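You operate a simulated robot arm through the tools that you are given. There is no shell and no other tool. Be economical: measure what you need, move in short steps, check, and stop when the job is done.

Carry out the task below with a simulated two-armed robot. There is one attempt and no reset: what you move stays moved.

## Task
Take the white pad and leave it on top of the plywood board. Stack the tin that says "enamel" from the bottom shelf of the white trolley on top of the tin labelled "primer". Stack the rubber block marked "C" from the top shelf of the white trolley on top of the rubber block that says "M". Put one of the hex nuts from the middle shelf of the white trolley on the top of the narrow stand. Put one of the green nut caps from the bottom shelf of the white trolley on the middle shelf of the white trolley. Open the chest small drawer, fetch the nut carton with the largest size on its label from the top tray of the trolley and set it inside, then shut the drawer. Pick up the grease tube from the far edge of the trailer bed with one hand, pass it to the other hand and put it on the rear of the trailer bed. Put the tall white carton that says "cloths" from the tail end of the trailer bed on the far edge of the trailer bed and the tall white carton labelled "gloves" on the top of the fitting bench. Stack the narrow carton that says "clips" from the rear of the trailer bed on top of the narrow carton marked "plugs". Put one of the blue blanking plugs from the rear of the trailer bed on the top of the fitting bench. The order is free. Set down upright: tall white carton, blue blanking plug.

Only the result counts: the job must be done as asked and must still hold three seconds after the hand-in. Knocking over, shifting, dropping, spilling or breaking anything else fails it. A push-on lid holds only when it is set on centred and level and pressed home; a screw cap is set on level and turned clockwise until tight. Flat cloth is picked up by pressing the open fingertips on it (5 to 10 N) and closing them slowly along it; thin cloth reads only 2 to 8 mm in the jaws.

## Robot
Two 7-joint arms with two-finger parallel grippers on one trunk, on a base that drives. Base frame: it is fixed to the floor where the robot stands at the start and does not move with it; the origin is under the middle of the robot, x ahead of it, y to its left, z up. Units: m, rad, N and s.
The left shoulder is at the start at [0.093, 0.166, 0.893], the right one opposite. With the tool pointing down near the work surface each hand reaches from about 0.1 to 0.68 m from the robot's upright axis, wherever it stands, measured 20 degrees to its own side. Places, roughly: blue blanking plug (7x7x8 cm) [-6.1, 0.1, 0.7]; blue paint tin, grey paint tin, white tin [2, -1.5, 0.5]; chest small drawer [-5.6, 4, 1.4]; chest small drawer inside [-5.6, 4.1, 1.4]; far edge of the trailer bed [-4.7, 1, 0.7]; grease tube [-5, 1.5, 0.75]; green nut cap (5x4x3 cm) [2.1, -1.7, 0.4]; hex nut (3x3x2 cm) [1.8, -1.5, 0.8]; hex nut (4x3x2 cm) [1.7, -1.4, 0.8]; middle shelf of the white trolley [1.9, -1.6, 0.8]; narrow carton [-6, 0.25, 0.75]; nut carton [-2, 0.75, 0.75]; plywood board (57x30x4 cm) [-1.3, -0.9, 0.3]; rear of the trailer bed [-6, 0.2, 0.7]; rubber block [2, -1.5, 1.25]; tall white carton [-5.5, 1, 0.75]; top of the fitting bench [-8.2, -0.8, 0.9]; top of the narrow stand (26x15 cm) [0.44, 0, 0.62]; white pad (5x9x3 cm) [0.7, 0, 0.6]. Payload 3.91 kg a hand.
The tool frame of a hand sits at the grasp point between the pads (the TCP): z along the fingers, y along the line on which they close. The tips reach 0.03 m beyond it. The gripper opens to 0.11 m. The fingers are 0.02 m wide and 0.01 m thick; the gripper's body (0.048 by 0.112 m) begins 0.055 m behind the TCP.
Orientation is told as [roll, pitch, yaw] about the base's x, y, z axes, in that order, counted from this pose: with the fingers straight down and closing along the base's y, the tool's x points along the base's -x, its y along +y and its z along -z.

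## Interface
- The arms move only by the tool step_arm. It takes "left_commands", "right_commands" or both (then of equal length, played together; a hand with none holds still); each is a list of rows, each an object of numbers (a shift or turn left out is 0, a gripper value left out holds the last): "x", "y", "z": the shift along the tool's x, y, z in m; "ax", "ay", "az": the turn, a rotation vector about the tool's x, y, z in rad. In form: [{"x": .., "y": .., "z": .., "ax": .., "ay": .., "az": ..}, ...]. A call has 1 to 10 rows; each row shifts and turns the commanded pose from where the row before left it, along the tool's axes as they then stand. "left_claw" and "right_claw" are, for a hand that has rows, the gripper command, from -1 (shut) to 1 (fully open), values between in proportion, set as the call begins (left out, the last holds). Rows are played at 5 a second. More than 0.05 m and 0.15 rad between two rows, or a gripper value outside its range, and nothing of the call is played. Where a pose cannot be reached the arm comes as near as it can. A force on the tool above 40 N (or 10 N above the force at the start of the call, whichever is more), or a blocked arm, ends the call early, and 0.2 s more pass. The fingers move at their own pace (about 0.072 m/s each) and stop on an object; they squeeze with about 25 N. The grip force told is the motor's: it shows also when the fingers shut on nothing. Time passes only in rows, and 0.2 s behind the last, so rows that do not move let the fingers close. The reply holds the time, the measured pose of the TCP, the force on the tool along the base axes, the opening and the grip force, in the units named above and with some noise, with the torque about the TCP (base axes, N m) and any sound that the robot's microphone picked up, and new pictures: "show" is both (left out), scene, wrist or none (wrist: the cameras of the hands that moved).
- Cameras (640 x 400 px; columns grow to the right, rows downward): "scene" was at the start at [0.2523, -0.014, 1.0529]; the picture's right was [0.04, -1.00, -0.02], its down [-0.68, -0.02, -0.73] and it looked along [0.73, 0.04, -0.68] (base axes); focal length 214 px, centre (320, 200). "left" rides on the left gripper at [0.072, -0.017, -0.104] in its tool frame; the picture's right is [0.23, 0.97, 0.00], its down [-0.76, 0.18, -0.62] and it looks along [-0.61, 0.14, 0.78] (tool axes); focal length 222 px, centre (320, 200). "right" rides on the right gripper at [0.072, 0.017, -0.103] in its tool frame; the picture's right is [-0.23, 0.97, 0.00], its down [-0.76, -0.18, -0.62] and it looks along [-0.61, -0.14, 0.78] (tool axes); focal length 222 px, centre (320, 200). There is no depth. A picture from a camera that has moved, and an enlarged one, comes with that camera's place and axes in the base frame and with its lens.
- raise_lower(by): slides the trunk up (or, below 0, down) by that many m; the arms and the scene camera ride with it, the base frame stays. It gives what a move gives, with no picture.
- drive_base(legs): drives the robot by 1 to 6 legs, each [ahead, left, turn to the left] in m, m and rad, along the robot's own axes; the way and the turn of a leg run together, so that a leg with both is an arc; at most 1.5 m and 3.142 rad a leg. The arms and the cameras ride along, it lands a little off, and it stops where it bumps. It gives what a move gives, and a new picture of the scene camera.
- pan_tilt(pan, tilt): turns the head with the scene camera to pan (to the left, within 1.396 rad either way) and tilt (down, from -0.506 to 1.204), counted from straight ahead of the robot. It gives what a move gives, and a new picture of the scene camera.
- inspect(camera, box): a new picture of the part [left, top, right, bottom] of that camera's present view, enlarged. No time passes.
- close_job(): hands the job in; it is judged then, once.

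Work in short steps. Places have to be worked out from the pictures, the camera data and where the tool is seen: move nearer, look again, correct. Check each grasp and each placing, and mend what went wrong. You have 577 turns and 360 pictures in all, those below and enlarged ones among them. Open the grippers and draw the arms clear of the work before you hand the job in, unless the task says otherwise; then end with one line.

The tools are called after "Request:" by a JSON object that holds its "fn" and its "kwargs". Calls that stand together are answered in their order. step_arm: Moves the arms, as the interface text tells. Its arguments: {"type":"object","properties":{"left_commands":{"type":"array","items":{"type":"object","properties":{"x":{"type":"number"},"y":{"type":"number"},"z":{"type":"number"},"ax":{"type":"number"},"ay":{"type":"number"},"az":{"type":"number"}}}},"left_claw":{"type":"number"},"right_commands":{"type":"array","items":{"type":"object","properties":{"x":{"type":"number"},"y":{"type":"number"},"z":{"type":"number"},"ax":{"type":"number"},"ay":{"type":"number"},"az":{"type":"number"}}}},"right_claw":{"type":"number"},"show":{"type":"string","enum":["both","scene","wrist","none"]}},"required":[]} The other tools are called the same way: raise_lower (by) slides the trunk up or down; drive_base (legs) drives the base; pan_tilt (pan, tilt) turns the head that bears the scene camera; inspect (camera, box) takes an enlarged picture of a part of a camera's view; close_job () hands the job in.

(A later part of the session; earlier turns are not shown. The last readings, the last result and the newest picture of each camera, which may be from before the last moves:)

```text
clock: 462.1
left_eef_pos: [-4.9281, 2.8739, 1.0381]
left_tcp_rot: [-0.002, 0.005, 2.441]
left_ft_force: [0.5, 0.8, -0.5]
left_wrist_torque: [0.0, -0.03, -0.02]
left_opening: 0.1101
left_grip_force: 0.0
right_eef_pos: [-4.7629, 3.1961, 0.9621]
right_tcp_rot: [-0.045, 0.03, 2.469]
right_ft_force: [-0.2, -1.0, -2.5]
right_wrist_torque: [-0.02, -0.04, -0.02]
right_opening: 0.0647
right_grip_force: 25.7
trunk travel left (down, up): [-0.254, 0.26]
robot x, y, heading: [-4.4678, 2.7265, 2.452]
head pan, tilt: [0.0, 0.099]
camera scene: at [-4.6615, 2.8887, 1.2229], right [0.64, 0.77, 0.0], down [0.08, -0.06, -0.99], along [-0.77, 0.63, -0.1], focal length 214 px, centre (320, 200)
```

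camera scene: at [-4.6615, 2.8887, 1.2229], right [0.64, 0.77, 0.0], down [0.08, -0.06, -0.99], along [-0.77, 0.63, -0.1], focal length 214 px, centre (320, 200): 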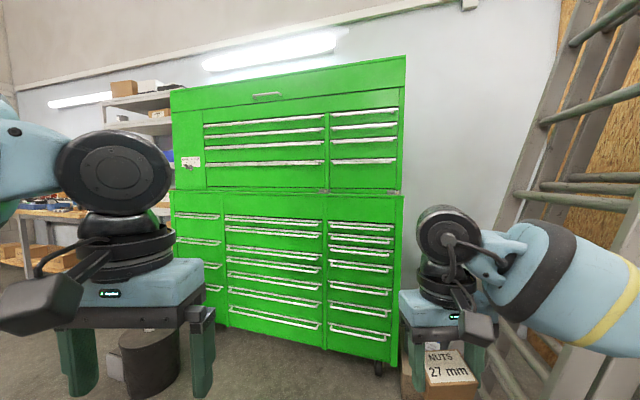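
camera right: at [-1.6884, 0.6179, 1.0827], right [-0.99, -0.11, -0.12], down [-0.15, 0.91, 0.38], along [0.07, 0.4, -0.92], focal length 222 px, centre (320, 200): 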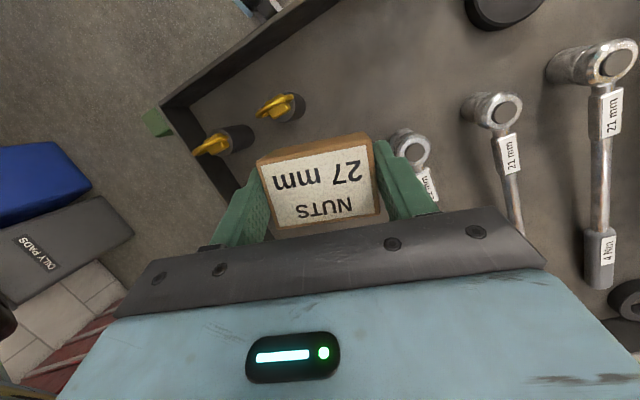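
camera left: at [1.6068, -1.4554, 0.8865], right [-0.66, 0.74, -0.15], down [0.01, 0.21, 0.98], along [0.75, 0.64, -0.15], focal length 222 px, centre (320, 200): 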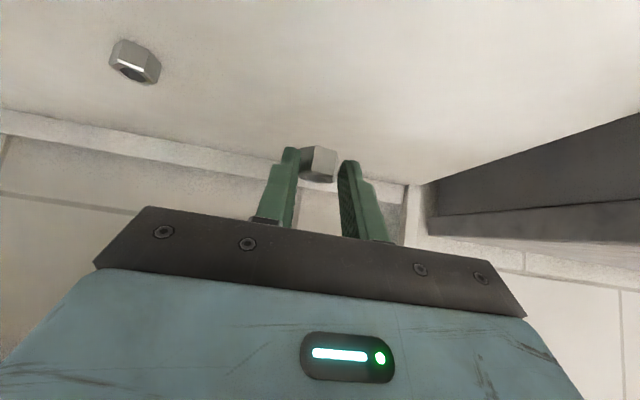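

I zoom in on the upper chest's small drawers.

Request:
{"fn": "inspect", "kwargs": {"camera": "scene", "box": [170, 60, 420, 215]}}

```text
2.56 times, centred on (295, 138) of scene
camera zoom: at [-4.6615, 2.8887, 1.2229], right [0.64, 0.77, 0.0], down [0.08, -0.06, -0.99], along [-0.77, 0.63, -0.1], focal length 549 px, centre (384, 360)
```

zoom: 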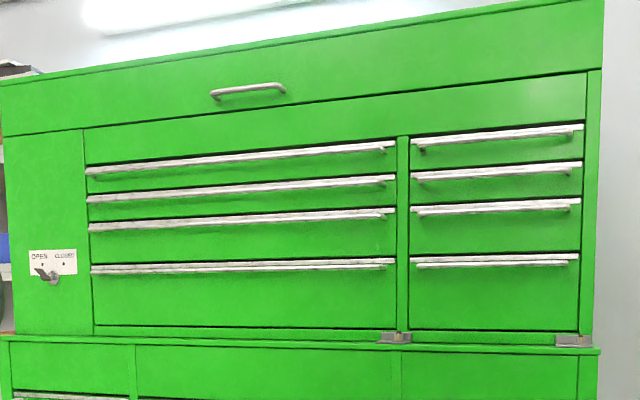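

The small drawer is the third in the right column (z≈1.43). A ladder stands to its right, so I position the robot slightly left of the drawer, facing it.

Request:
{"fn": "drive_base", "kwargs": {"legs": [[0.9, 0.073, 0], [0, 0, -0.278]]}}

Request:
{"fn": "raise_lower", "kwargs": {"by": 0.255}}

Request:
{"fn": "pan_tilt", "kwargs": {"pan": -0.1, "tilt": 0.15}}

```text
clock: 466.8
left_eef_pos: [-5.6575, 3.3985, 1.0369]
left_tcp_rot: [-0.003, 0.003, 2.425]
left_ft_force: [0.4, 0.5, 0.3]
left_wrist_torque: [-0.02, -0.01, -0.01]
left_opening: 0.11
left_grip_force: 0.1
right_eef_pos: [-5.4831, 3.7134, 0.9632]
right_tcp_rot: [-0.049, 0.046, 2.457]
right_ft_force: [6.4, -6.8, 2.1]
right_wrist_torque: [0.09, -0.16, -0.45]
right_opening: 0.0696
right_grip_force: 25.2
trunk travel left (down, up): [-0.254, 0.26]
robot x, y, heading: [-5.2041, 3.2465, 2.436]
head pan, tilt: [0.0, 0.099]
stopped in leg 1: the force on the tool passed its limit at 65 N (the readings are from after the stop); the commanded pose is now the measured one
camera scene: at [-5.3908, 3.4073, 1.2233], right [0.65, 0.76, 0.0], down [0.08, -0.06, -1.0], along [-0.76, 0.65, -0.1], focal length 214 px, centre (320, 200)
```

scene: 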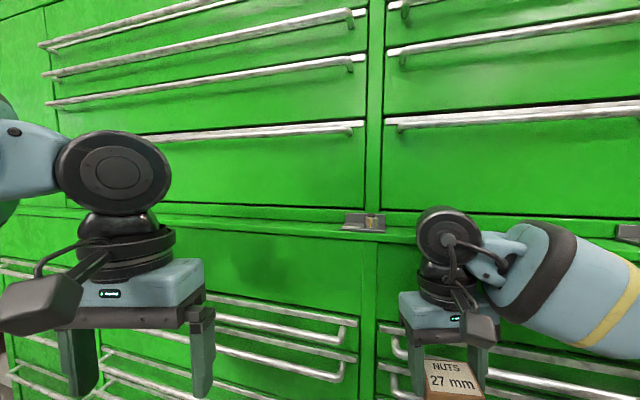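

```text
clock: 469.4
left_eef_pos: [-5.6584, 3.3994, 1.2912]
left_tcp_rot: [-0.002, 0.008, 2.424]
left_ft_force: [-0.7, 0.7, 0.1]
left_wrist_torque: [0.0, 0.0, 0.0]
left_opening: 0.1099
left_grip_force: 0.0
right_eef_pos: [-5.4861, 3.7141, 1.2161]
right_tcp_rot: [-0.049, 0.048, 2.458]
right_ft_force: [0.9, 0.0, -2.0]
right_wrist_torque: [0.03, 0.01, -0.01]
right_opening: 0.0684
right_grip_force: 25.1
trunk travel left (down, up): [-0.509, 0.005]
robot x, y, heading: [-5.2009, 3.249, 2.441]
head pan, tilt: [0.0, 0.099]
```

```text
clock: 470.1
left_eef_pos: [-5.659, 3.3994, 1.2937]
left_tcp_rot: [-0.003, 0.006, 2.424]
left_ft_force: [-0.3, -0.2, 0.4]
left_wrist_torque: [0.01, -0.01, -0.01]
left_opening: 0.11
left_grip_force: 0.1
right_eef_pos: [-5.4856, 3.7134, 1.2171]
right_tcp_rot: [-0.047, 0.047, 2.457]
right_ft_force: [0.5, 1.0, -2.5]
right_wrist_torque: [0.03, 0.02, 0.01]
right_opening: 0.0683
right_grip_force: 24.7
trunk travel left (down, up): [-0.509, 0.005]
robot x, y, heading: [-5.2017, 3.2419, 2.434]
head pan, tilt: [-0.099, 0.15]
camera scene: at [-5.2784, 3.3242, 1.4983], right [0.72, 0.69, 0.0], down [0.1, -0.11, -0.99], along [-0.69, 0.71, -0.15], focal length 214 px, centre (320, 200)
```

scene: 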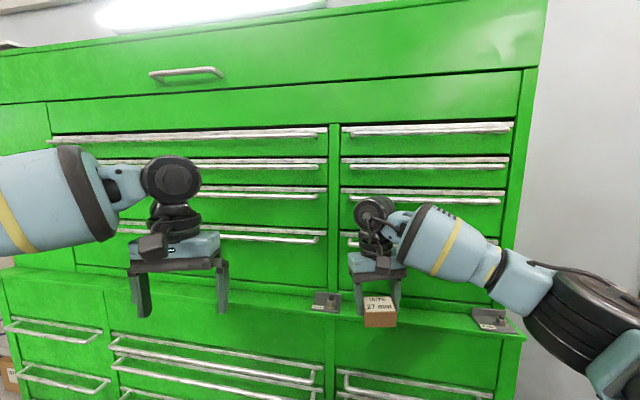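

The carton bumped a lower drawer's handle; the chest is nearer than I thought. I zoom in to triangulate the small drawer's handle.

Request:
{"fn": "inspect", "kwargs": {"camera": "scene", "box": [320, 110, 540, 330]}}

```text
1.82 times, centred on (430, 220) of scene
camera zoom: at [-5.2784, 3.3242, 1.4983], right [0.72, 0.69, 0.0], down [0.1, -0.11, -0.99], along [-0.69, 0.71, -0.15], focal length 390 px, centre (120, 164)
```

zoom: 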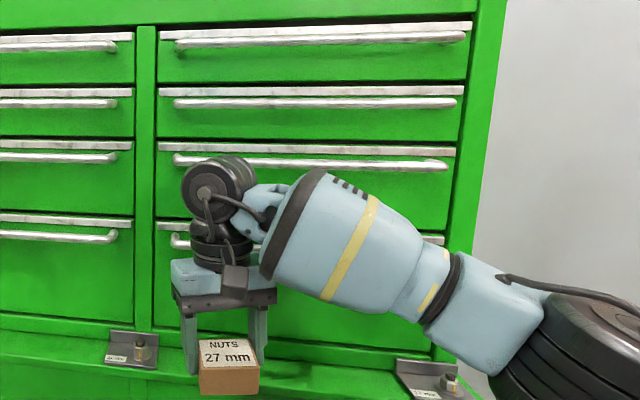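

Handle bar of the drawer: from (-5.575,3.73) to (-5.319,3.934) at z 1.427. I back off 0.1, square up to the chest (heading 2.24) and tuck the right hand aside.

Request:
{"fn": "drive_base", "kwargs": {"legs": [[-0.12, 0, 0], [0, 0, -0.193]]}}

Request:
{"fn": "step_arm", "kwargs": {"right_commands": [{"y": -0.04, "x": 0.02}, {"y": -0.04, "x": 0.02}, {"y": -0.02, "x": 0.02}, {}, {}, {}, {}, {}, {}, {}], "left_commands": [{"z": -0.03}, {"z": -0.03}, {"ay": -0.14}, {"ay": -0.14}, {"ay": -0.14}, {"ay": -0.14}, {"ay": -0.14}, {"ay": -0.14}, {"ay": -0.14}, {"ay": -0.14}], "show": "none"}}

```text
clock: 472.0
left_eef_pos: [-5.5282, 3.4048, 1.292]
left_tcp_rot: [-0.003, 0.004, 2.233]
left_ft_force: [0.7, 0.4, -0.4]
left_wrist_torque: [0.0, 0.0, -0.03]
left_opening: 0.11
left_grip_force: 0.1
right_eef_pos: [-5.299, 3.6814, 1.2171]
right_tcp_rot: [-0.048, 0.045, 2.264]
right_ft_force: [0.6, -0.7, -2.7]
right_wrist_torque: [0.03, 0.05, 0.0]
right_opening: 0.0683
right_grip_force: 24.9
trunk travel left (down, up): [-0.509, 0.005]
robot x, y, heading: [-5.1129, 3.1687, 2.242]
head pan, tilt: [-0.099, 0.15]
camera scene: at [-5.17, 3.2592, 1.4984], right [0.84, 0.54, 0.0], down [0.08, -0.13, -0.99], along [-0.54, 0.83, -0.15], focal length 214 px, centre (320, 200)
```

scene: 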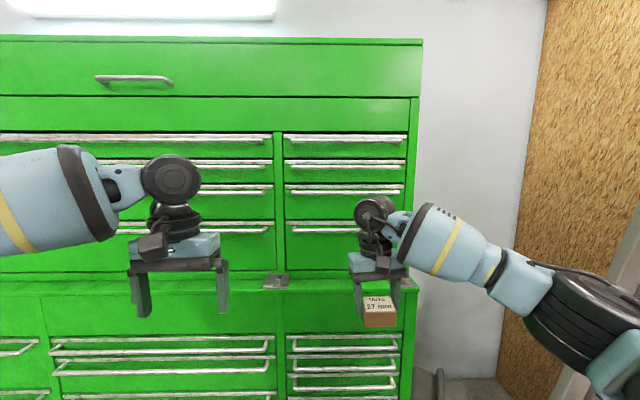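

```text
clock: 474.2
left_eef_pos: [-5.5346, 3.387, 1.3484]
left_tcp_rot: [-0.01, -1.118, 2.238]
left_ft_force: [0.5, -0.3, 0.3]
left_wrist_torque: [-0.03, 0.01, -0.05]
left_opening: 0.1105
left_grip_force: 0.0
left hand out of reach, approached as far as the arm can: row 1, 2
right_eef_pos: [-5.1825, 3.7026, 1.2245]
right_tcp_rot: [-0.05, 0.046, 2.265]
right_ft_force: [-0.6, 0.5, -1.3]
right_wrist_torque: [0.03, 0.01, 0.02]
right_opening: 0.0681
right_grip_force: 24.3
trunk travel left (down, up): [-0.509, 0.005]
robot x, y, heading: [-5.1138, 3.1664, 2.244]
head pan, tilt: [-0.099, 0.15]
```

Left hand is pitching forward well. I finish the pitch and roll it by 90° so the fingers close vertically.

Request:
{"fn": "step_arm", "kwargs": {"left_commands": [{"ay": -0.145}, {"ay": -0.145}, {"ay": -0.14}, {"az": 0.145}, {"az": 0.145}, {"az": 0.145}, {"az": 0.145}, {"az": 0.145}, {"az": 0.145}, {}], "show": "none"}}

Request:
{"fn": "step_arm", "kwargs": {"left_commands": [{"az": 0.145}, {"az": 0.145}, {"az": 0.145}, {"az": 0.145}, {"az": 0.12}, {}], "show": "both"}}

```text
clock: 476.4
left_eef_pos: [-5.5337, 3.3876, 1.3477]
left_tcp_rot: [1.536, -0.702, 0.682]
left_ft_force: [1.5, -0.1, 0.2]
left_wrist_torque: [-0.02, -0.03, 0.02]
left_opening: 0.1099
left_grip_force: 0.1
right_eef_pos: [-5.1815, 3.7023, 1.2235]
right_tcp_rot: [-0.048, 0.047, 2.266]
right_ft_force: [-0.5, 0.4, -2.7]
right_wrist_torque: [-0.01, 0.02, 0.01]
right_opening: 0.0682
right_grip_force: 25.7
trunk travel left (down, up): [-0.509, 0.005]
robot x, y, heading: [-5.1127, 3.1673, 2.24]
head pan, tilt: [-0.099, 0.15]
```

```text
clock: 477.8
left_eef_pos: [-5.5351, 3.3893, 1.3483]
left_tcp_rot: [1.546, -0.002, 0.662]
left_ft_force: [0.0, 0.0, 0.6]
left_wrist_torque: [-0.03, 0.05, 0.02]
left_opening: 0.1101
left_grip_force: 0.0
right_eef_pos: [-5.1822, 3.7018, 1.2242]
right_tcp_rot: [-0.051, 0.046, 2.266]
right_ft_force: [-1.4, 0.1, -2.2]
right_wrist_torque: [-0.04, 0.0, 0.02]
right_opening: 0.0682
right_grip_force: 25.1
trunk travel left (down, up): [-0.509, 0.005]
robot x, y, heading: [-5.1088, 3.1635, 2.245]
head pan, tilt: [-0.099, 0.15]
camera scene: at [-5.1704, 3.2596, 1.4983], right [0.84, 0.54, 0.0], down [0.08, -0.13, -0.99], along [-0.54, 0.83, -0.15], focal length 214 px, centre (320, 200)
camera left: at [-5.527, 3.2606, 1.3333], right [-0.2, -0.12, 0.97], down [0.98, -0.02, 0.19], along [0.0, 0.99, 0.12], focal length 222 px, centre (320, 200)
```

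scene: 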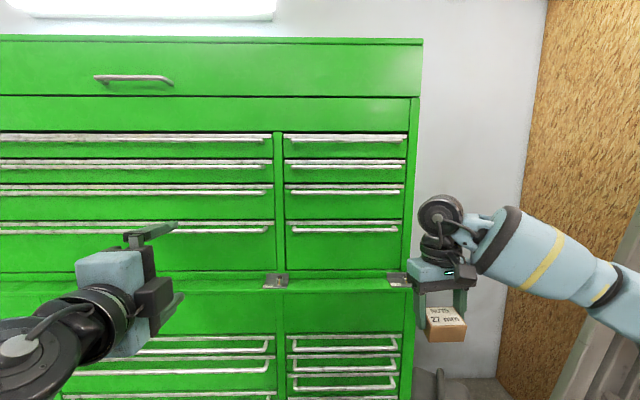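
left: 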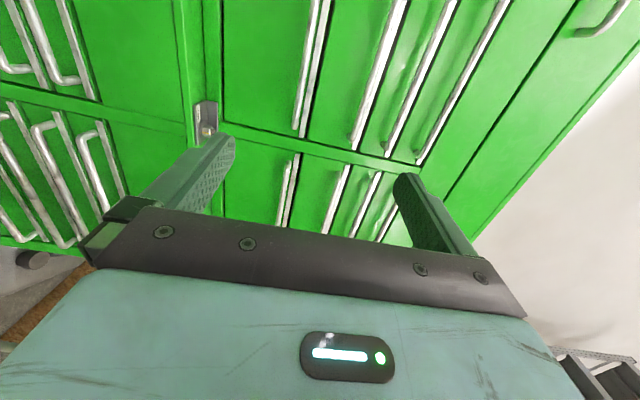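

The hand is set. I move it in front of the drawer handle's left part, stopping ~9 cm short, and draw the right hand back for room.

Request:
{"fn": "step_arm", "kwargs": {"left_commands": [{"x": -0.0355, "y": 0.0113, "z": 0.028}, {"x": -0.0355, "y": 0.0113, "z": 0.028}, {"x": -0.0355, "y": 0.0113, "z": 0.028}, {"x": -0.0355, "y": 0.0113, "z": 0.028}, {"x": -0.0355, "y": 0.0113, "z": 0.028}, {"x": -0.0355, "y": 0.0113, "z": 0.028}, {"x": -0.0355, "y": 0.0113, "z": 0.03}, {}], "right_commands": [{"x": 0.03, "y": -0.02}, {"x": 0.03, "y": -0.02}, {"x": 0.03, "y": -0.02}, {"x": 0.02, "y": -0.02}, {}, {}, {}, {}], "left_claw": 0.2, "show": "wrist"}}

```text
clock: 479.6
left_eef_pos: [-5.5292, 3.5154, 1.3782]
left_tcp_rot: [1.545, -0.003, 0.661]
left_ft_force: [0.0, 0.1, 0.6]
left_wrist_torque: [-0.01, 0.01, 0.02]
left_opening: 0.0659
left_grip_force: 0.0
left hand out of reach, approached as far as the arm can: row 3, 4, 5, 6, 7
right_eef_pos: [-5.0511, 3.6661, 1.2334]
right_tcp_rot: [-0.05, 0.044, 2.265]
right_ft_force: [-0.2, -0.6, -3.0]
right_wrist_torque: [0.01, -0.02, -0.01]
right_opening: 0.0676
right_grip_force: 24.7
trunk travel left (down, up): [-0.509, 0.005]
robot x, y, heading: [-5.111, 3.1636, 2.246]
head pan, tilt: [-0.099, 0.15]
camera right: at [-5.0258, 3.5993, 1.3392], right [-0.89, -0.45, -0.06], down [-0.39, 0.7, 0.6], along [-0.23, 0.55, -0.8], focal length 222 px, centre (320, 200)
camera left: at [-5.5224, 3.3879, 1.3633], right [-0.2, -0.12, 0.97], down [0.98, -0.02, 0.2], along [0.0, 0.99, 0.12], focal length 222 px, centre (320, 200)
```

right: 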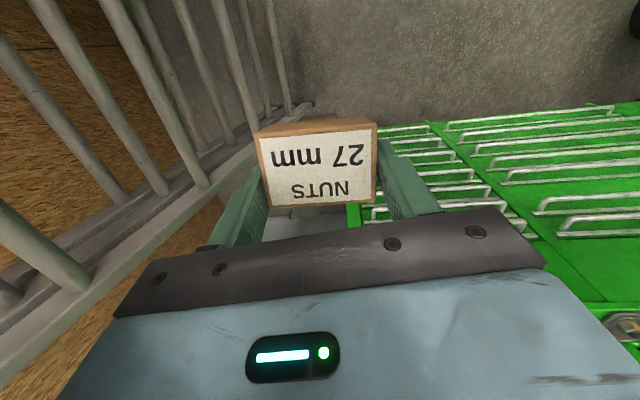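
left: 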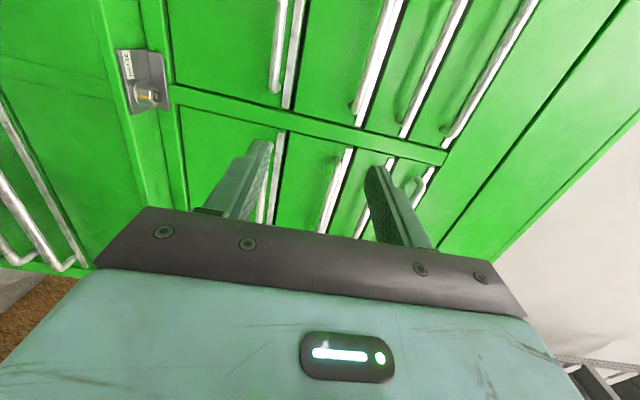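

Left arm can't reach that far across. I bring the right hand back in, and turn the robot 0.3 rad to the right so the handle lies more to the left.

Request:
{"fn": "step_arm", "kwargs": {"right_commands": [{"x": -0.03, "y": 0.02}, {"x": -0.03, "y": 0.02}, {"x": -0.03, "y": 0.02}, {"x": -0.02, "y": 0.02}, {}], "left_commands": [{"z": -0.03, "x": 0.02}, {"z": -0.03, "x": 0.02}, {"z": -0.03, "x": 0.02}, {}, {}], "show": "none"}}

Request:
{"fn": "drive_base", "kwargs": {"legs": [[0, 0, -0.3]]}}

```text
clock: 480.8
left_eef_pos: [-5.5194, 3.403, 1.3798]
left_tcp_rot: [1.545, -0.003, 0.661]
left_ft_force: [-0.2, 0.5, 0.5]
left_wrist_torque: [0.0, 0.01, 0.02]
left_opening: 0.066
left_grip_force: 0.0
right_eef_pos: [-5.1824, 3.6972, 1.2253]
right_tcp_rot: [-0.05, 0.045, 2.263]
right_ft_force: [0.9, -0.8, -1.4]
right_wrist_torque: [0.02, 0.02, 0.0]
right_opening: 0.068
right_grip_force: 25.4
trunk travel left (down, up): [-0.509, 0.005]
robot x, y, heading: [-5.1087, 3.1643, 2.243]
head pan, tilt: [-0.099, 0.15]
```

```text
clock: 482.2
left_eef_pos: [-5.4347, 3.5129, 1.3806]
left_tcp_rot: [1.545, -0.004, 0.365]
left_ft_force: [-0.3, -0.2, -1.0]
left_wrist_torque: [-0.05, 0.0, 0.05]
left_opening: 0.0659
left_grip_force: 0.1
right_eef_pos: [-5.0246, 3.696, 1.2257]
right_tcp_rot: [-0.048, 0.046, 1.969]
right_ft_force: [-0.7, 0.0, -3.0]
right_wrist_torque: [0.01, 0.02, -0.02]
right_opening: 0.0679
right_grip_force: 25.4
trunk travel left (down, up): [-0.509, 0.005]
robot x, y, heading: [-5.1091, 3.1656, 1.945]
head pan, tilt: [-0.099, 0.15]
camera scene: at [-5.1414, 3.2733, 1.4983], right [0.96, 0.27, 0.0], down [0.04, -0.14, -0.99], along [-0.27, 0.95, -0.15], focal length 214 px, centre (320, 200)
```

scene: 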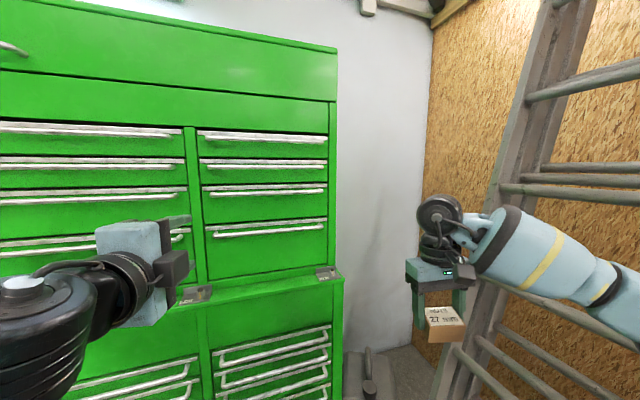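

The handle is now in front-left. I align the left hand square to the chest again and approach to ~8 cm short.

Request:
{"fn": "step_arm", "kwargs": {"left_commands": [{"ay": 0.1}, {"ay": 0.1}, {"ay": 0.096}, {"y": 0.0155, "x": -0.022, "z": 0.03}, {"y": 0.0155, "x": -0.022, "z": 0.03}, {"y": 0.0155, "x": -0.022, "z": 0.03}, {"z": 0.04}, {"z": 0.035}, {}], "show": "wrist"}}

```text
clock: 484.2
left_eef_pos: [-5.4999, 3.645, 1.4028]
left_tcp_rot: [1.547, 0.003, 0.66]
left_ft_force: [1.1, -0.5, -0.3]
left_wrist_torque: [-0.03, 0.0, 0.04]
left_opening: 0.0662
left_grip_force: 0.0
left hand out of reach, approached as far as the arm can: row 5, 6
right_eef_pos: [-5.0259, 3.6943, 1.2265]
right_tcp_rot: [-0.048, 0.045, 1.968]
right_ft_force: [0.2, 0.1, -2.5]
right_wrist_torque: [0.04, 0.02, -0.01]
right_opening: 0.068
right_grip_force: 24.8
trunk travel left (down, up): [-0.509, 0.005]
robot x, y, heading: [-5.111, 3.1654, 1.947]
head pan, tilt: [-0.099, 0.15]
camera left: at [-5.4944, 3.5179, 1.3886], right [-0.19, -0.12, 0.97], down [0.98, -0.02, 0.19], along [0.0, 0.99, 0.12], focal length 222 px, centre (320, 200)
```

left: 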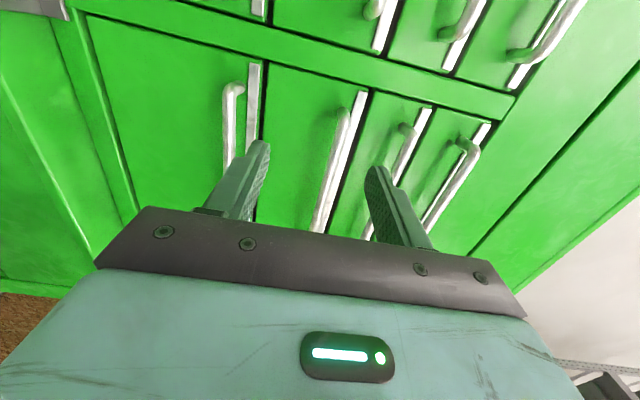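

The third drawer's bar lies between the fingers, 1–2 cm high and 10 cm ahead. I move up 2 cm and forward.

Request:
{"fn": "step_arm", "kwargs": {"left_commands": [{"y": 0.011, "z": 0.025}, {"y": 0.011, "z": 0.025}, {"z": 0.025}, {}], "show": "wrist"}}

```text
clock: 485.2
left_eef_pos: [-5.5546, 3.6858, 1.4148]
left_tcp_rot: [1.544, 0.006, 0.66]
left_ft_force: [0.7, 0.4, 0.3]
left_wrist_torque: [0.01, 0.0, 0.01]
left_opening: 0.0661
left_grip_force: 0.1
left hand out of reach, approached as far as the arm can: row 1, 2, 3
right_eef_pos: [-5.0257, 3.6962, 1.2252]
right_tcp_rot: [-0.05, 0.044, 1.968]
right_ft_force: [0.3, 0.7, -3.3]
right_wrist_torque: [0.01, -0.03, 0.0]
right_opening: 0.0673
right_grip_force: 24.9
trunk travel left (down, up): [-0.509, 0.005]
robot x, y, heading: [-5.1112, 3.1706, 1.951]
head pan, tilt: [-0.099, 0.15]
camera left: at [-5.5476, 3.5585, 1.401], right [-0.19, -0.12, 0.97], down [0.98, -0.02, 0.19], along [0.0, 0.99, 0.12], focal length 222 px, centre (320, 200)
```

left: 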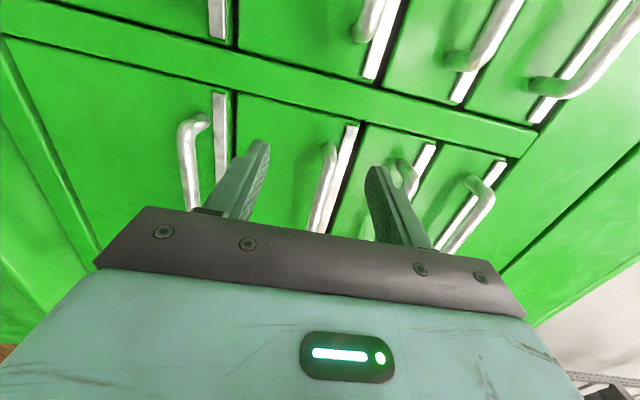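

The arm is at a joint limit, but the base can do the rest: I drive 5 cm ahead, 2 cm right.

Request:
{"fn": "drive_base", "kwargs": {"legs": [[0.045, -0.017, 0]]}}

Request:
{"fn": "inspect", "kwargs": {"camera": "left", "box": [160, 60, 480, 260]}}

```text
clock: 486.1
left_eef_pos: [-5.5543, 3.7299, 1.4169]
left_tcp_rot: [1.548, 0.003, 0.661]
left_ft_force: [-0.7, -0.5, 1.1]
left_wrist_torque: [-0.01, 0.0, -0.01]
left_opening: 0.0662
left_grip_force: 0.2
right_eef_pos: [-5.0268, 3.7392, 1.2276]
right_tcp_rot: [-0.05, 0.042, 1.969]
right_ft_force: [0.3, 0.2, -1.9]
right_wrist_torque: [0.02, -0.02, 0.0]
right_opening: 0.0675
right_grip_force: 25.4
trunk travel left (down, up): [-0.509, 0.005]
robot x, y, heading: [-5.1093, 3.2155, 1.952]
head pan, tilt: [-0.099, 0.15]
camera scene: at [-5.1415, 3.3178, 1.4988], right [0.96, 0.27, 0.0], down [0.04, -0.14, -0.99], along [-0.27, 0.95, -0.15], focal length 214 px, centre (320, 200)
```

scene: 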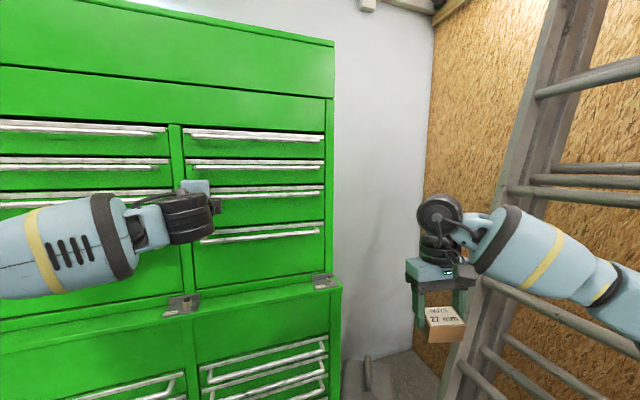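

```text
2.00 times, centred on (320, 160) of left
camera zoom: at [-5.5478, 3.6027, 1.403], right [-0.19, -0.12, 0.97], down [0.98, -0.02, 0.19], along [0.0, 0.99, 0.12], focal length 444 px, centre (320, 280)
```

zoom: 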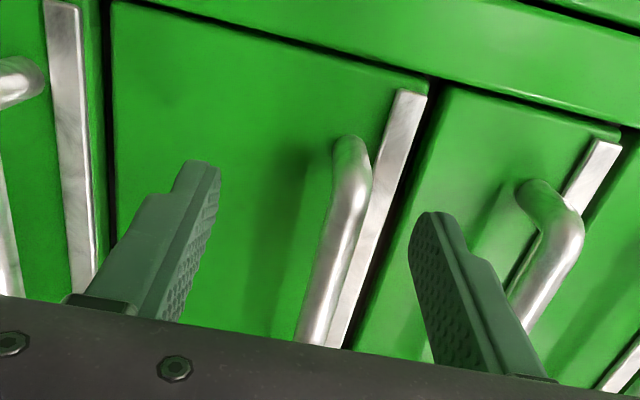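

The bar is between the fingers and about 1 cm past the TCP. I close on it.

Request:
{"fn": "step_arm", "kwargs": {"left_commands": [{}, {}, {}, {}, {}], "left_claw": -1, "show": "wrist"}}

```text
clock: 487.3
left_eef_pos: [-5.5531, 3.7287, 1.4253]
left_tcp_rot: [1.564, 0.001, 0.66]
left_ft_force: [-4.6, 4.4, 35.7]
left_wrist_torque: [0.55, 0.44, -0.55]
left_opening: 0.0127
left_grip_force: 45.2
right_eef_pos: [-5.0245, 3.7415, 1.2281]
right_tcp_rot: [-0.05, 0.042, 1.969]
right_ft_force: [-0.2, -0.6, -1.9]
right_wrist_torque: [0.04, 0.01, 0.03]
right_opening: 0.0674
right_grip_force: 25.8
trunk travel left (down, up): [-0.509, 0.005]
robot x, y, heading: [-5.1087, 3.2144, 1.947]
head pan, tilt: [-0.099, 0.15]
camera left: at [-5.5463, 3.6017, 1.4088], right [-0.18, -0.13, 0.97], down [0.98, -0.02, 0.18], along [0.0, 0.99, 0.14], focal length 222 px, centre (320, 200)
```

left: 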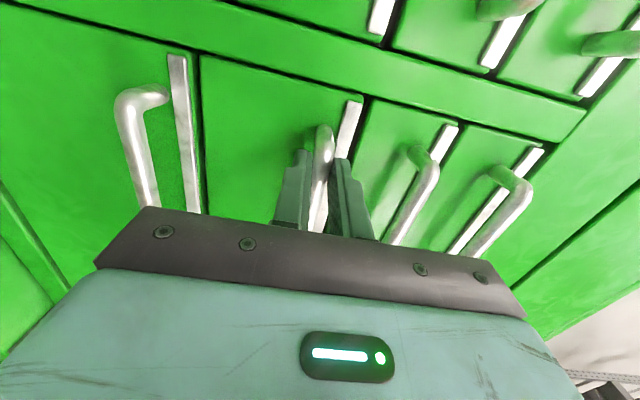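

The bar is gripped. I relieve the vertical load by 8 mm, then pull by backing the base 0.2 m straight out from the chest.

Request:
{"fn": "step_arm", "kwargs": {"left_commands": [{"y": 0.008}, {}], "show": "none"}}

Request:
{"fn": "drive_base", "kwargs": {"legs": [[-0.192, -0.058, 0]]}}

```text
clock: 487.9
left_eef_pos: [-5.5545, 3.7312, 1.4248]
left_tcp_rot: [1.549, 0.006, 0.662]
left_ft_force: [-2.0, 2.8, 20.1]
left_wrist_torque: [0.52, 0.2, -0.12]
left_opening: 0.0127
left_grip_force: 44.7
right_eef_pos: [-5.0259, 3.7425, 1.2256]
right_tcp_rot: [-0.049, 0.047, 1.97]
right_ft_force: [0.3, 0.0, -1.5]
right_wrist_torque: [-0.01, 0.04, 0.0]
right_opening: 0.0676
right_grip_force: 25.2
trunk travel left (down, up): [-0.509, 0.005]
robot x, y, heading: [-5.1122, 3.2131, 1.945]
head pan, tilt: [-0.099, 0.15]
```

```text
clock: 489.9
left_eef_pos: [-5.4455, 3.5702, 1.4256]
left_tcp_rot: [1.547, -0.001, 0.694]
left_ft_force: [-5.0, -5.7, -1.8]
left_wrist_torque: [-0.09, 0.11, -0.8]
left_opening: 0.013
left_grip_force: 45.2
right_eef_pos: [-4.9047, 3.5867, 1.2257]
right_tcp_rot: [-0.049, 0.045, 1.97]
right_ft_force: [-0.2, 0.1, -3.6]
right_wrist_torque: [0.0, 0.02, 0.01]
right_opening: 0.0672
right_grip_force: 25.2
trunk travel left (down, up): [-0.509, 0.005]
robot x, y, heading: [-4.9855, 3.0604, 1.947]
head pan, tilt: [-0.099, 0.15]
stopped in leg 1: the force on the tool passed its limit at 41 N (the readings are from after the stop); the commanded pose is now the measured one
camera scene: at [-5.0192, 3.1627, 1.4981], right [0.96, 0.28, 0.0], down [0.04, -0.14, -0.99], along [-0.27, 0.95, -0.15], focal length 214 px, centre (320, 200)
```

scene: 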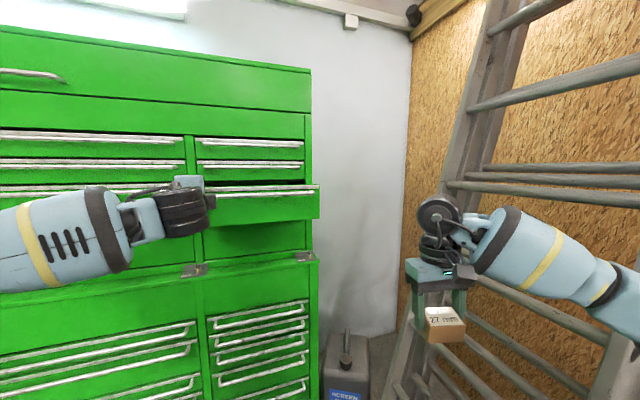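

The drawer is open about 19 cm. I release the handle and draw the left hand back and aside.

Request:
{"fn": "step_arm", "kwargs": {"left_commands": [{}, {}], "left_claw": 0.5, "show": "none"}}

Request:
{"fn": "step_arm", "kwargs": {"left_commands": [{"z": -0.04}, {"z": -0.04}, {"z": -0.03, "x": 0.03}, {"z": -0.02, "x": 0.04}, {"x": 0.04, "y": -0.02}, {"x": 0.04, "y": -0.02}, {"x": 0.03, "y": -0.03}, {"y": -0.04}, {"y": -0.04}, {}], "show": "none"}}

Request:
{"fn": "drive_base", "kwargs": {"legs": [[-0.08, 0, 0], [0, 0, 0.297]]}}

```text
clock: 490.5
left_eef_pos: [-5.4413, 3.571, 1.4261]
left_tcp_rot: [1.549, -0.002, 0.688]
left_ft_force: [0.1, -0.1, 0.0]
left_wrist_torque: [-0.01, -0.03, 0.0]
left_opening: 0.0825
left_grip_force: 0.1
right_eef_pos: [-4.9038, 3.5862, 1.2253]
right_tcp_rot: [-0.05, 0.045, 1.968]
right_ft_force: [0.4, 0.7, -2.8]
right_wrist_torque: [0.04, 0.04, -0.01]
right_opening: 0.0672
right_grip_force: 25.0
trunk travel left (down, up): [-0.509, 0.005]
robot x, y, heading: [-4.9922, 3.0519, 1.946]
head pan, tilt: [-0.099, 0.15]
```

```text
clock: 492.7
left_eef_pos: [-5.4942, 3.3548, 1.2774]
left_tcp_rot: [1.549, -0.002, 0.687]
left_ft_force: [-0.4, -0.5, 0.1]
left_wrist_torque: [-0.02, -0.02, -0.01]
left_opening: 0.0826
left_grip_force: 0.1
right_eef_pos: [-4.9037, 3.5855, 1.2268]
right_tcp_rot: [-0.048, 0.045, 1.968]
right_ft_force: [0.3, -0.4, -2.7]
right_wrist_torque: [0.02, 0.01, -0.03]
right_opening: 0.0671
right_grip_force: 25.3
trunk travel left (down, up): [-0.509, 0.005]
robot x, y, heading: [-4.9881, 3.0575, 1.945]
head pan, tilt: [-0.099, 0.15]
```

```text
clock: 494.8
left_eef_pos: [-5.5313, 3.1204, 1.278]
left_tcp_rot: [1.551, -0.003, 0.987]
left_ft_force: [-0.1, -0.7, 0.2]
left_wrist_torque: [0.03, 0.04, 0.0]
left_opening: 0.0823
left_grip_force: 0.1
right_eef_pos: [-5.0319, 3.5146, 1.2252]
right_tcp_rot: [-0.049, 0.044, 2.268]
right_ft_force: [0.8, 0.5, -2.1]
right_wrist_torque: [0.0, 0.02, 0.0]
right_opening: 0.0671
right_grip_force: 24.4
trunk travel left (down, up): [-0.509, 0.005]
robot x, y, heading: [-4.9587, 2.9856, 2.249]
head pan, tilt: [-0.099, 0.15]
camera scene: at [-5.0188, 3.0772, 1.4982], right [0.84, 0.54, 0.0], down [0.08, -0.13, -0.99], along [-0.54, 0.83, -0.15], focal length 214 px, centre (320, 200)
```

scene: 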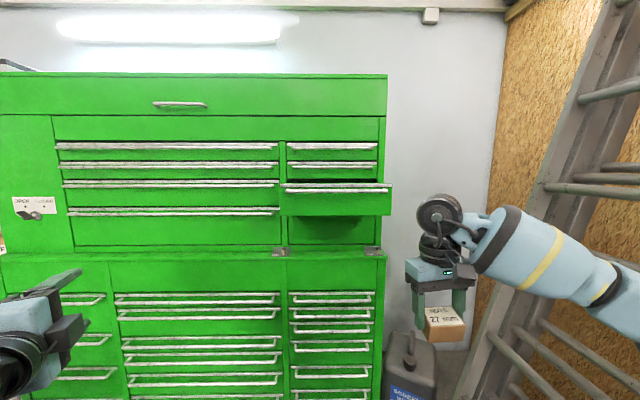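

Drawer stays open. I raise the right hand with the carton above the drawer and drive 0.34 m closer.

Request:
{"fn": "step_arm", "kwargs": {"right_commands": [{"z": -0.05}, {"z": -0.05}, {"z": -0.05}, {"z": -0.05}, {"z": -0.05}, {"z": -0.05}, {}], "show": "none"}}

Request:
{"fn": "drive_base", "kwargs": {"legs": [[0.335, 0, 0]]}}

```text
clock: 496.4
left_eef_pos: [-5.5314, 3.1197, 1.2762]
left_tcp_rot: [1.549, -0.001, 0.987]
left_ft_force: [0.6, -0.8, 0.3]
left_wrist_torque: [0.0, 0.03, -0.02]
left_opening: 0.0827
left_grip_force: 0.0
right_eef_pos: [-5.0404, 3.5015, 1.4811]
right_tcp_rot: [-0.048, 0.043, 2.268]
right_ft_force: [1.0, 0.6, -3.0]
right_wrist_torque: [-0.01, -0.03, 0.04]
right_opening: 0.0669
right_grip_force: 25.1
right hand out of reach, approached as far as the arm can: row 5, 6
trunk travel left (down, up): [-0.509, 0.005]
robot x, y, heading: [-4.9607, 2.9851, 2.249]
head pan, tilt: [-0.099, 0.15]
```

```text
clock: 498.6
left_eef_pos: [-5.7408, 3.3772, 1.2779]
left_tcp_rot: [1.552, -0.002, 0.992]
left_ft_force: [0.5, 0.0, 0.2]
left_wrist_torque: [0.0, -0.01, -0.01]
left_opening: 0.0823
left_grip_force: 0.0
right_eef_pos: [-5.2531, 3.7613, 1.4794]
right_tcp_rot: [-0.05, 0.041, 2.271]
right_ft_force: [1.6, 0.8, -2.6]
right_wrist_torque: [0.01, 0.01, -0.01]
right_opening: 0.0668
right_grip_force: 25.1
trunk travel left (down, up): [-0.509, 0.005]
robot x, y, heading: [-5.1691, 3.2447, 2.251]
head pan, tilt: [-0.099, 0.15]
camera scene: at [-5.2289, 3.3369, 1.4986], right [0.84, 0.55, 0.0], down [0.08, -0.12, -0.99], along [-0.54, 0.83, -0.15], focal length 214 px, centre (320, 200)
```

scene: 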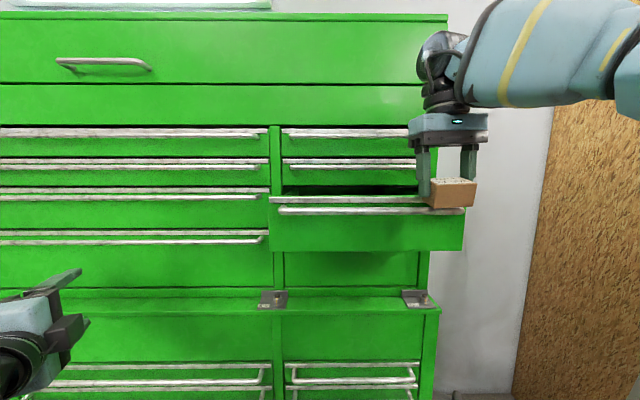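

The carton is level with the drawer's lip (z≈1.45), too low. I back off 8 cm and raise it further with a slight forward tilt.

Request:
{"fn": "drive_base", "kwargs": {"legs": [[-0.09, 0, 0]]}}

Request:
{"fn": "step_arm", "kwargs": {"right_commands": [{"ay": -0.1}, {"ay": -0.1}, {"ay": -0.1}, {"x": -0.008, "z": -0.029}, {"x": -0.008, "z": -0.029}, {"x": -0.008, "z": -0.029}, {}], "show": "none"}}

```text
clock: 499.7
left_eef_pos: [-5.6874, 3.3109, 1.277]
left_tcp_rot: [1.549, -0.003, 0.991]
left_ft_force: [0.5, 0.1, -0.3]
left_wrist_torque: [-0.01, 0.04, -0.01]
left_opening: 0.0822
left_grip_force: 0.1
right_eef_pos: [-5.1983, 3.6955, 1.4796]
right_tcp_rot: [-0.049, 0.043, 2.272]
right_ft_force: [0.2, -0.5, -1.4]
right_wrist_torque: [0.02, 0.04, -0.02]
right_opening: 0.0671
right_grip_force: 25.2
trunk travel left (down, up): [-0.509, 0.005]
robot x, y, heading: [-5.1139, 3.1761, 2.25]
head pan, tilt: [-0.099, 0.15]
camera scene: at [-5.1748, 3.2702, 1.498], right [0.84, 0.55, 0.0], down [0.08, -0.13, -0.99], along [-0.54, 0.83, -0.15], focal length 214 px, centre (320, 200)
```

scene: 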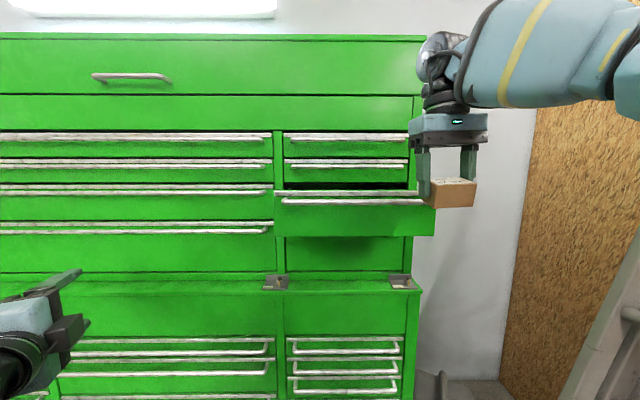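

```text
clock: 501.3
left_eef_pos: [-5.6852, 3.3121, 1.278]
left_tcp_rot: [1.548, 0.0, 0.989]
left_ft_force: [-0.4, -1.0, 0.2]
left_wrist_torque: [0.02, -0.06, -0.01]
left_opening: 0.0823
left_grip_force: 0.1
right_eef_pos: [-5.1986, 3.6943, 1.5673]
right_tcp_rot: [-0.05, -0.257, 2.287]
right_ft_force: [0.1, 0.2, -2.1]
right_wrist_torque: [-0.06, 0.01, 0.03]
right_opening: 0.067
right_grip_force: 25.1
trunk travel left (down, up): [-0.509, 0.005]
robot x, y, heading: [-5.1139, 3.1765, 2.252]
head pan, tilt: [-0.099, 0.15]
```

High enough now (carton bottom ≈1.53). I drive forward 0.13 m and shift the hand left over the drawer's middle.

Request:
{"fn": "drive_base", "kwargs": {"legs": [[0.13, 0, 0]]}}

Request:
{"fn": "step_arm", "kwargs": {"right_commands": [{"y": 0.036}, {"y": 0.036}, {"y": 0.034}, {}], "show": "both"}}

```text
clock: 502.5
left_eef_pos: [-5.7655, 3.41, 1.279]
left_tcp_rot: [1.552, -0.003, 0.985]
left_ft_force: [-0.3, 0.0, 1.0]
left_wrist_torque: [-0.01, 0.02, 0.01]
left_opening: 0.0828
left_grip_force: 0.0
right_eef_pos: [-5.2765, 3.7904, 1.57]
right_tcp_rot: [-0.05, -0.264, 2.282]
right_ft_force: [0.5, -0.4, -2.1]
right_wrist_torque: [0.03, 0.05, 0.01]
right_opening: 0.067
right_grip_force: 25.3
trunk travel left (down, up): [-0.509, 0.005]
robot x, y, heading: [-5.1933, 3.2746, 2.247]
head pan, tilt: [-0.099, 0.15]
camera scene: at [-5.2532, 3.3679, 1.4987], right [0.84, 0.55, 0.0], down [0.08, -0.12, -0.99], along [-0.54, 0.83, -0.15], focal length 214 px, centre (320, 200)
```

scene: 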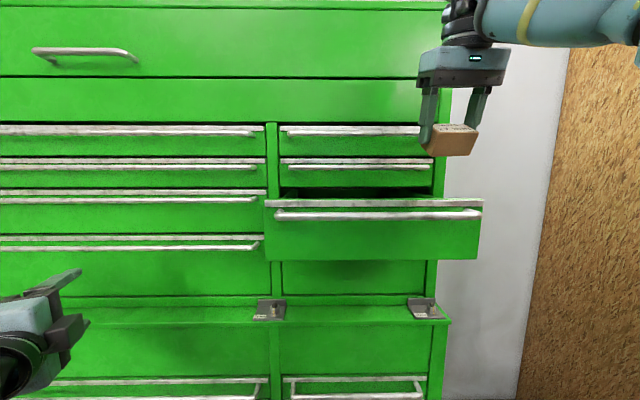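

```text
clock: 503.5
left_eef_pos: [-5.7657, 3.412, 1.2775]
left_tcp_rot: [1.549, -0.002, 0.987]
left_ft_force: [-0.7, 0.1, 0.0]
left_wrist_torque: [0.0, -0.02, 0.01]
left_opening: 0.0825
left_grip_force: 0.1
right_eef_pos: [-5.3599, 3.7227, 1.5633]
right_tcp_rot: [-0.049, -0.262, 2.283]
right_ft_force: [0.2, 0.1, -2.4]
right_wrist_torque: [-0.02, -0.01, -0.03]
right_opening: 0.0668
right_grip_force: 25.1
trunk travel left (down, up): [-0.509, 0.005]
robot x, y, heading: [-5.1966, 3.2799, 2.242]
head pan, tilt: [-0.099, 0.15]
camera scene: at [-5.2534, 3.3697, 1.4984], right [0.84, 0.55, 0.0], down [0.08, -0.13, -0.99], along [-0.54, 0.83, -0.15], focal length 214 px, centre (320, 200)
camera right: at [-5.3142, 3.6344, 1.6448], right [-0.89, -0.46, 0.01], down [-0.26, 0.53, 0.81], along [-0.38, 0.71, -0.59], focal length 222 px, centre (320, 200)
```

scene: 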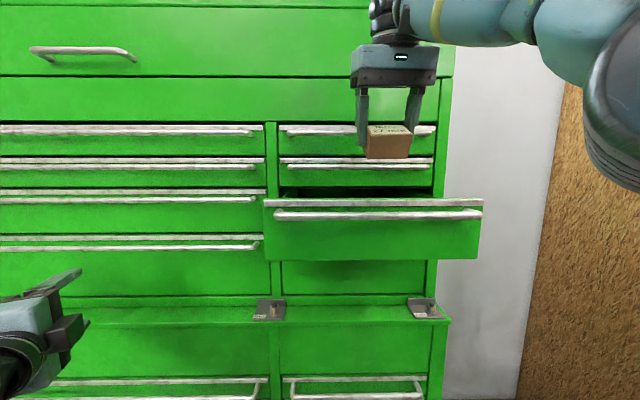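
right: 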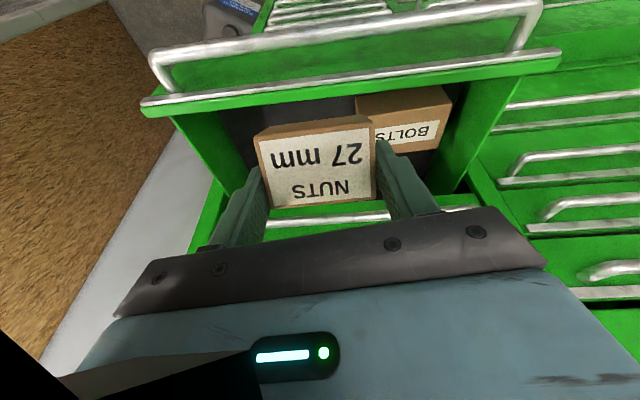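

The drawer already holds a BOLTS carton on the left. I shift 5 cm right, 3 cm deeper, level the hand and lower.

Request:
{"fn": "step_arm", "kwargs": {"right_commands": [{"y": -0.03}, {"y": -0.02, "x": -0.029, "z": 0.0076}, {"z": 0.034, "x": 0.009, "ay": 0.08}, {"z": 0.034, "x": 0.006, "ay": 0.08}, {"ay": 0.08}, {}], "show": "wrist"}}

```text
clock: 504.9
left_eef_pos: [-5.7661, 3.4115, 1.279]
left_tcp_rot: [1.553, -0.002, 0.985]
left_ft_force: [1.2, 0.5, 0.4]
left_wrist_torque: [-0.01, 0.05, -0.02]
left_opening: 0.0824
left_grip_force: 0.0
right_eef_pos: [-5.3301, 3.7616, 1.4918]
right_tcp_rot: [-0.046, -0.026, 2.272]
right_ft_force: [0.2, -2.5, 13.2]
right_wrist_torque: [-0.57, 0.25, 0.06]
right_opening: 0.0652
right_grip_force: 24.7
right hand out of reach, approached as far as the arm can: row 2
trunk travel left (down, up): [-0.509, 0.005]
robot x, y, heading: [-5.1937, 3.2769, 2.248]
head pan, tilt: [-0.099, 0.15]
camera right: at [-5.2998, 3.6902, 1.5938], right [-0.89, -0.45, -0.04], down [-0.37, 0.67, 0.65], along [-0.27, 0.59, -0.76], focal length 222 px, centre (320, 200)
```

right: 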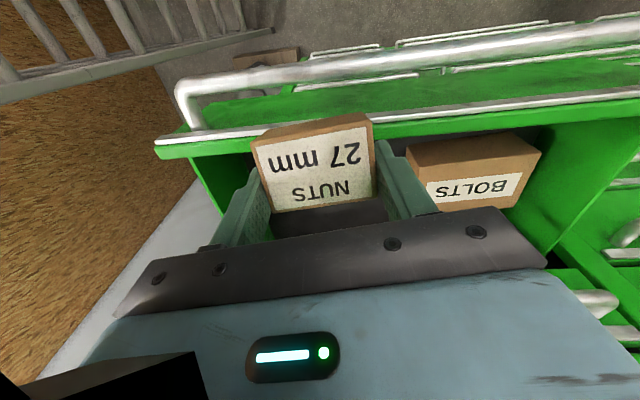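

The carton's near edge touches the drawer lip. I lift 1.2 cm, go 3 cm deeper, then lower.

Request:
{"fn": "step_arm", "kwargs": {"right_commands": [{"z": -0.014}, {"x": -0.03}, {"z": 0.03}, {"z": 0.02}, {}], "show": "wrist"}}

```text
clock: 505.7
left_eef_pos: [-5.7663, 3.4104, 1.2777]
left_tcp_rot: [1.552, -0.003, 0.987]
left_ft_force: [-0.3, 0.2, 0.2]
left_wrist_torque: [0.01, 0.04, 0.03]
left_opening: 0.0826
left_grip_force: 0.0
right_eef_pos: [-5.3381, 3.7728, 1.4782]
right_tcp_rot: [-0.031, -0.051, 2.271]
right_ft_force: [-0.2, -2.5, 27.0]
right_wrist_torque: [-0.99, 0.59, 0.16]
right_opening: 0.065
right_grip_force: 24.9
right hand out of reach, approached as far as the arm can: row 1, 2
trunk travel left (down, up): [-0.509, 0.005]
robot x, y, heading: [-5.1967, 3.2754, 2.247]
head pan, tilt: [-0.099, 0.15]
stopped in row 3 (right hand): the force on the tool passed its limit at 67 N (the readings are from after the stop); the commanded pose is now the measured one
camera right: at [-5.3043, 3.7003, 1.5786], right [-0.89, -0.45, -0.02], down [-0.35, 0.66, 0.67], along [-0.29, 0.6, -0.75], focal length 222 px, centre (320, 200)
```

right: 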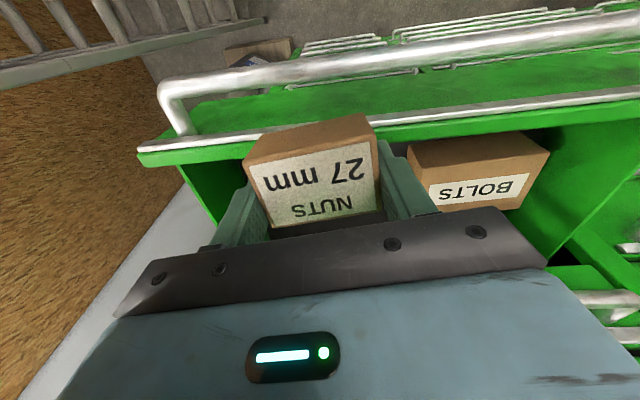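

It's still on the lip and starting to tilt. I lift with some forward tilt, drive the base 4 cm closer, and retry.

Request:
{"fn": "step_arm", "kwargs": {"right_commands": [{"z": -0.02, "ay": -0.1}, {"z": -0.02, "ay": -0.1}, {}], "show": "none"}}

Request:
{"fn": "drive_base", "kwargs": {"legs": [[0.045, 0, 0]]}}

Request:
{"fn": "inspect", "kwargs": {"camera": "right", "box": [120, 40, 620, 350]}}

```text
clock: 506.5
left_eef_pos: [-5.7671, 3.412, 1.2764]
left_tcp_rot: [1.55, -0.001, 0.987]
left_ft_force: [0.7, -0.4, -0.3]
left_wrist_torque: [-0.02, 0.02, 0.03]
left_opening: 0.0823
left_grip_force: 0.2
right_eef_pos: [-5.3401, 3.773, 1.5125]
right_tcp_rot: [-0.038, -0.24, 2.276]
right_ft_force: [-0.8, 0.1, -2.5]
right_wrist_torque: [-0.01, 0.01, 0.02]
right_opening: 0.0648
right_grip_force: 25.0
trunk travel left (down, up): [-0.509, 0.005]
robot x, y, heading: [-5.1922, 3.2789, 2.25]
head pan, tilt: [-0.099, 0.15]
```

```text
clock: 507.4
left_eef_pos: [-5.7916, 3.443, 1.2809]
left_tcp_rot: [1.554, -0.001, 0.987]
left_ft_force: [0.6, -0.2, 0.6]
left_wrist_torque: [-0.03, -0.03, 0.0]
left_opening: 0.0827
left_grip_force: 0.1
right_eef_pos: [-5.3637, 3.8017, 1.5179]
right_tcp_rot: [-0.036, -0.245, 2.276]
right_ft_force: [1.4, -0.4, -0.7]
right_wrist_torque: [-0.02, 0.05, -0.03]
right_opening: 0.0648
right_grip_force: 25.2
trunk travel left (down, up): [-0.509, 0.005]
robot x, y, heading: [-5.2218, 3.3154, 2.249]
head pan, tilt: [-0.099, 0.15]
camera scene: at [-5.2789, 3.3996, 1.4992], right [0.84, 0.55, 0.0], down [0.08, -0.12, -0.99], along [-0.54, 0.83, -0.15], focal length 214 px, centre (320, 200)
```

scene: 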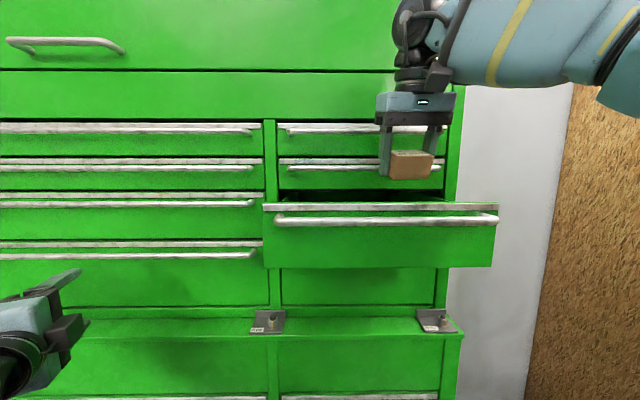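

```text
1.28 times, centred on (370, 195) of right
camera zoom: at [-5.3177, 3.715, 1.6007], right [-0.89, -0.46, 0.02], down [-0.26, 0.55, 0.8], along [-0.38, 0.7, -0.6], focal length 284 px, centre (256, 206)
```

zoom: 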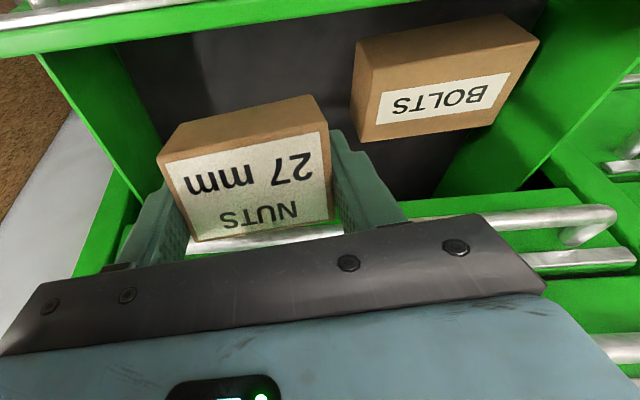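

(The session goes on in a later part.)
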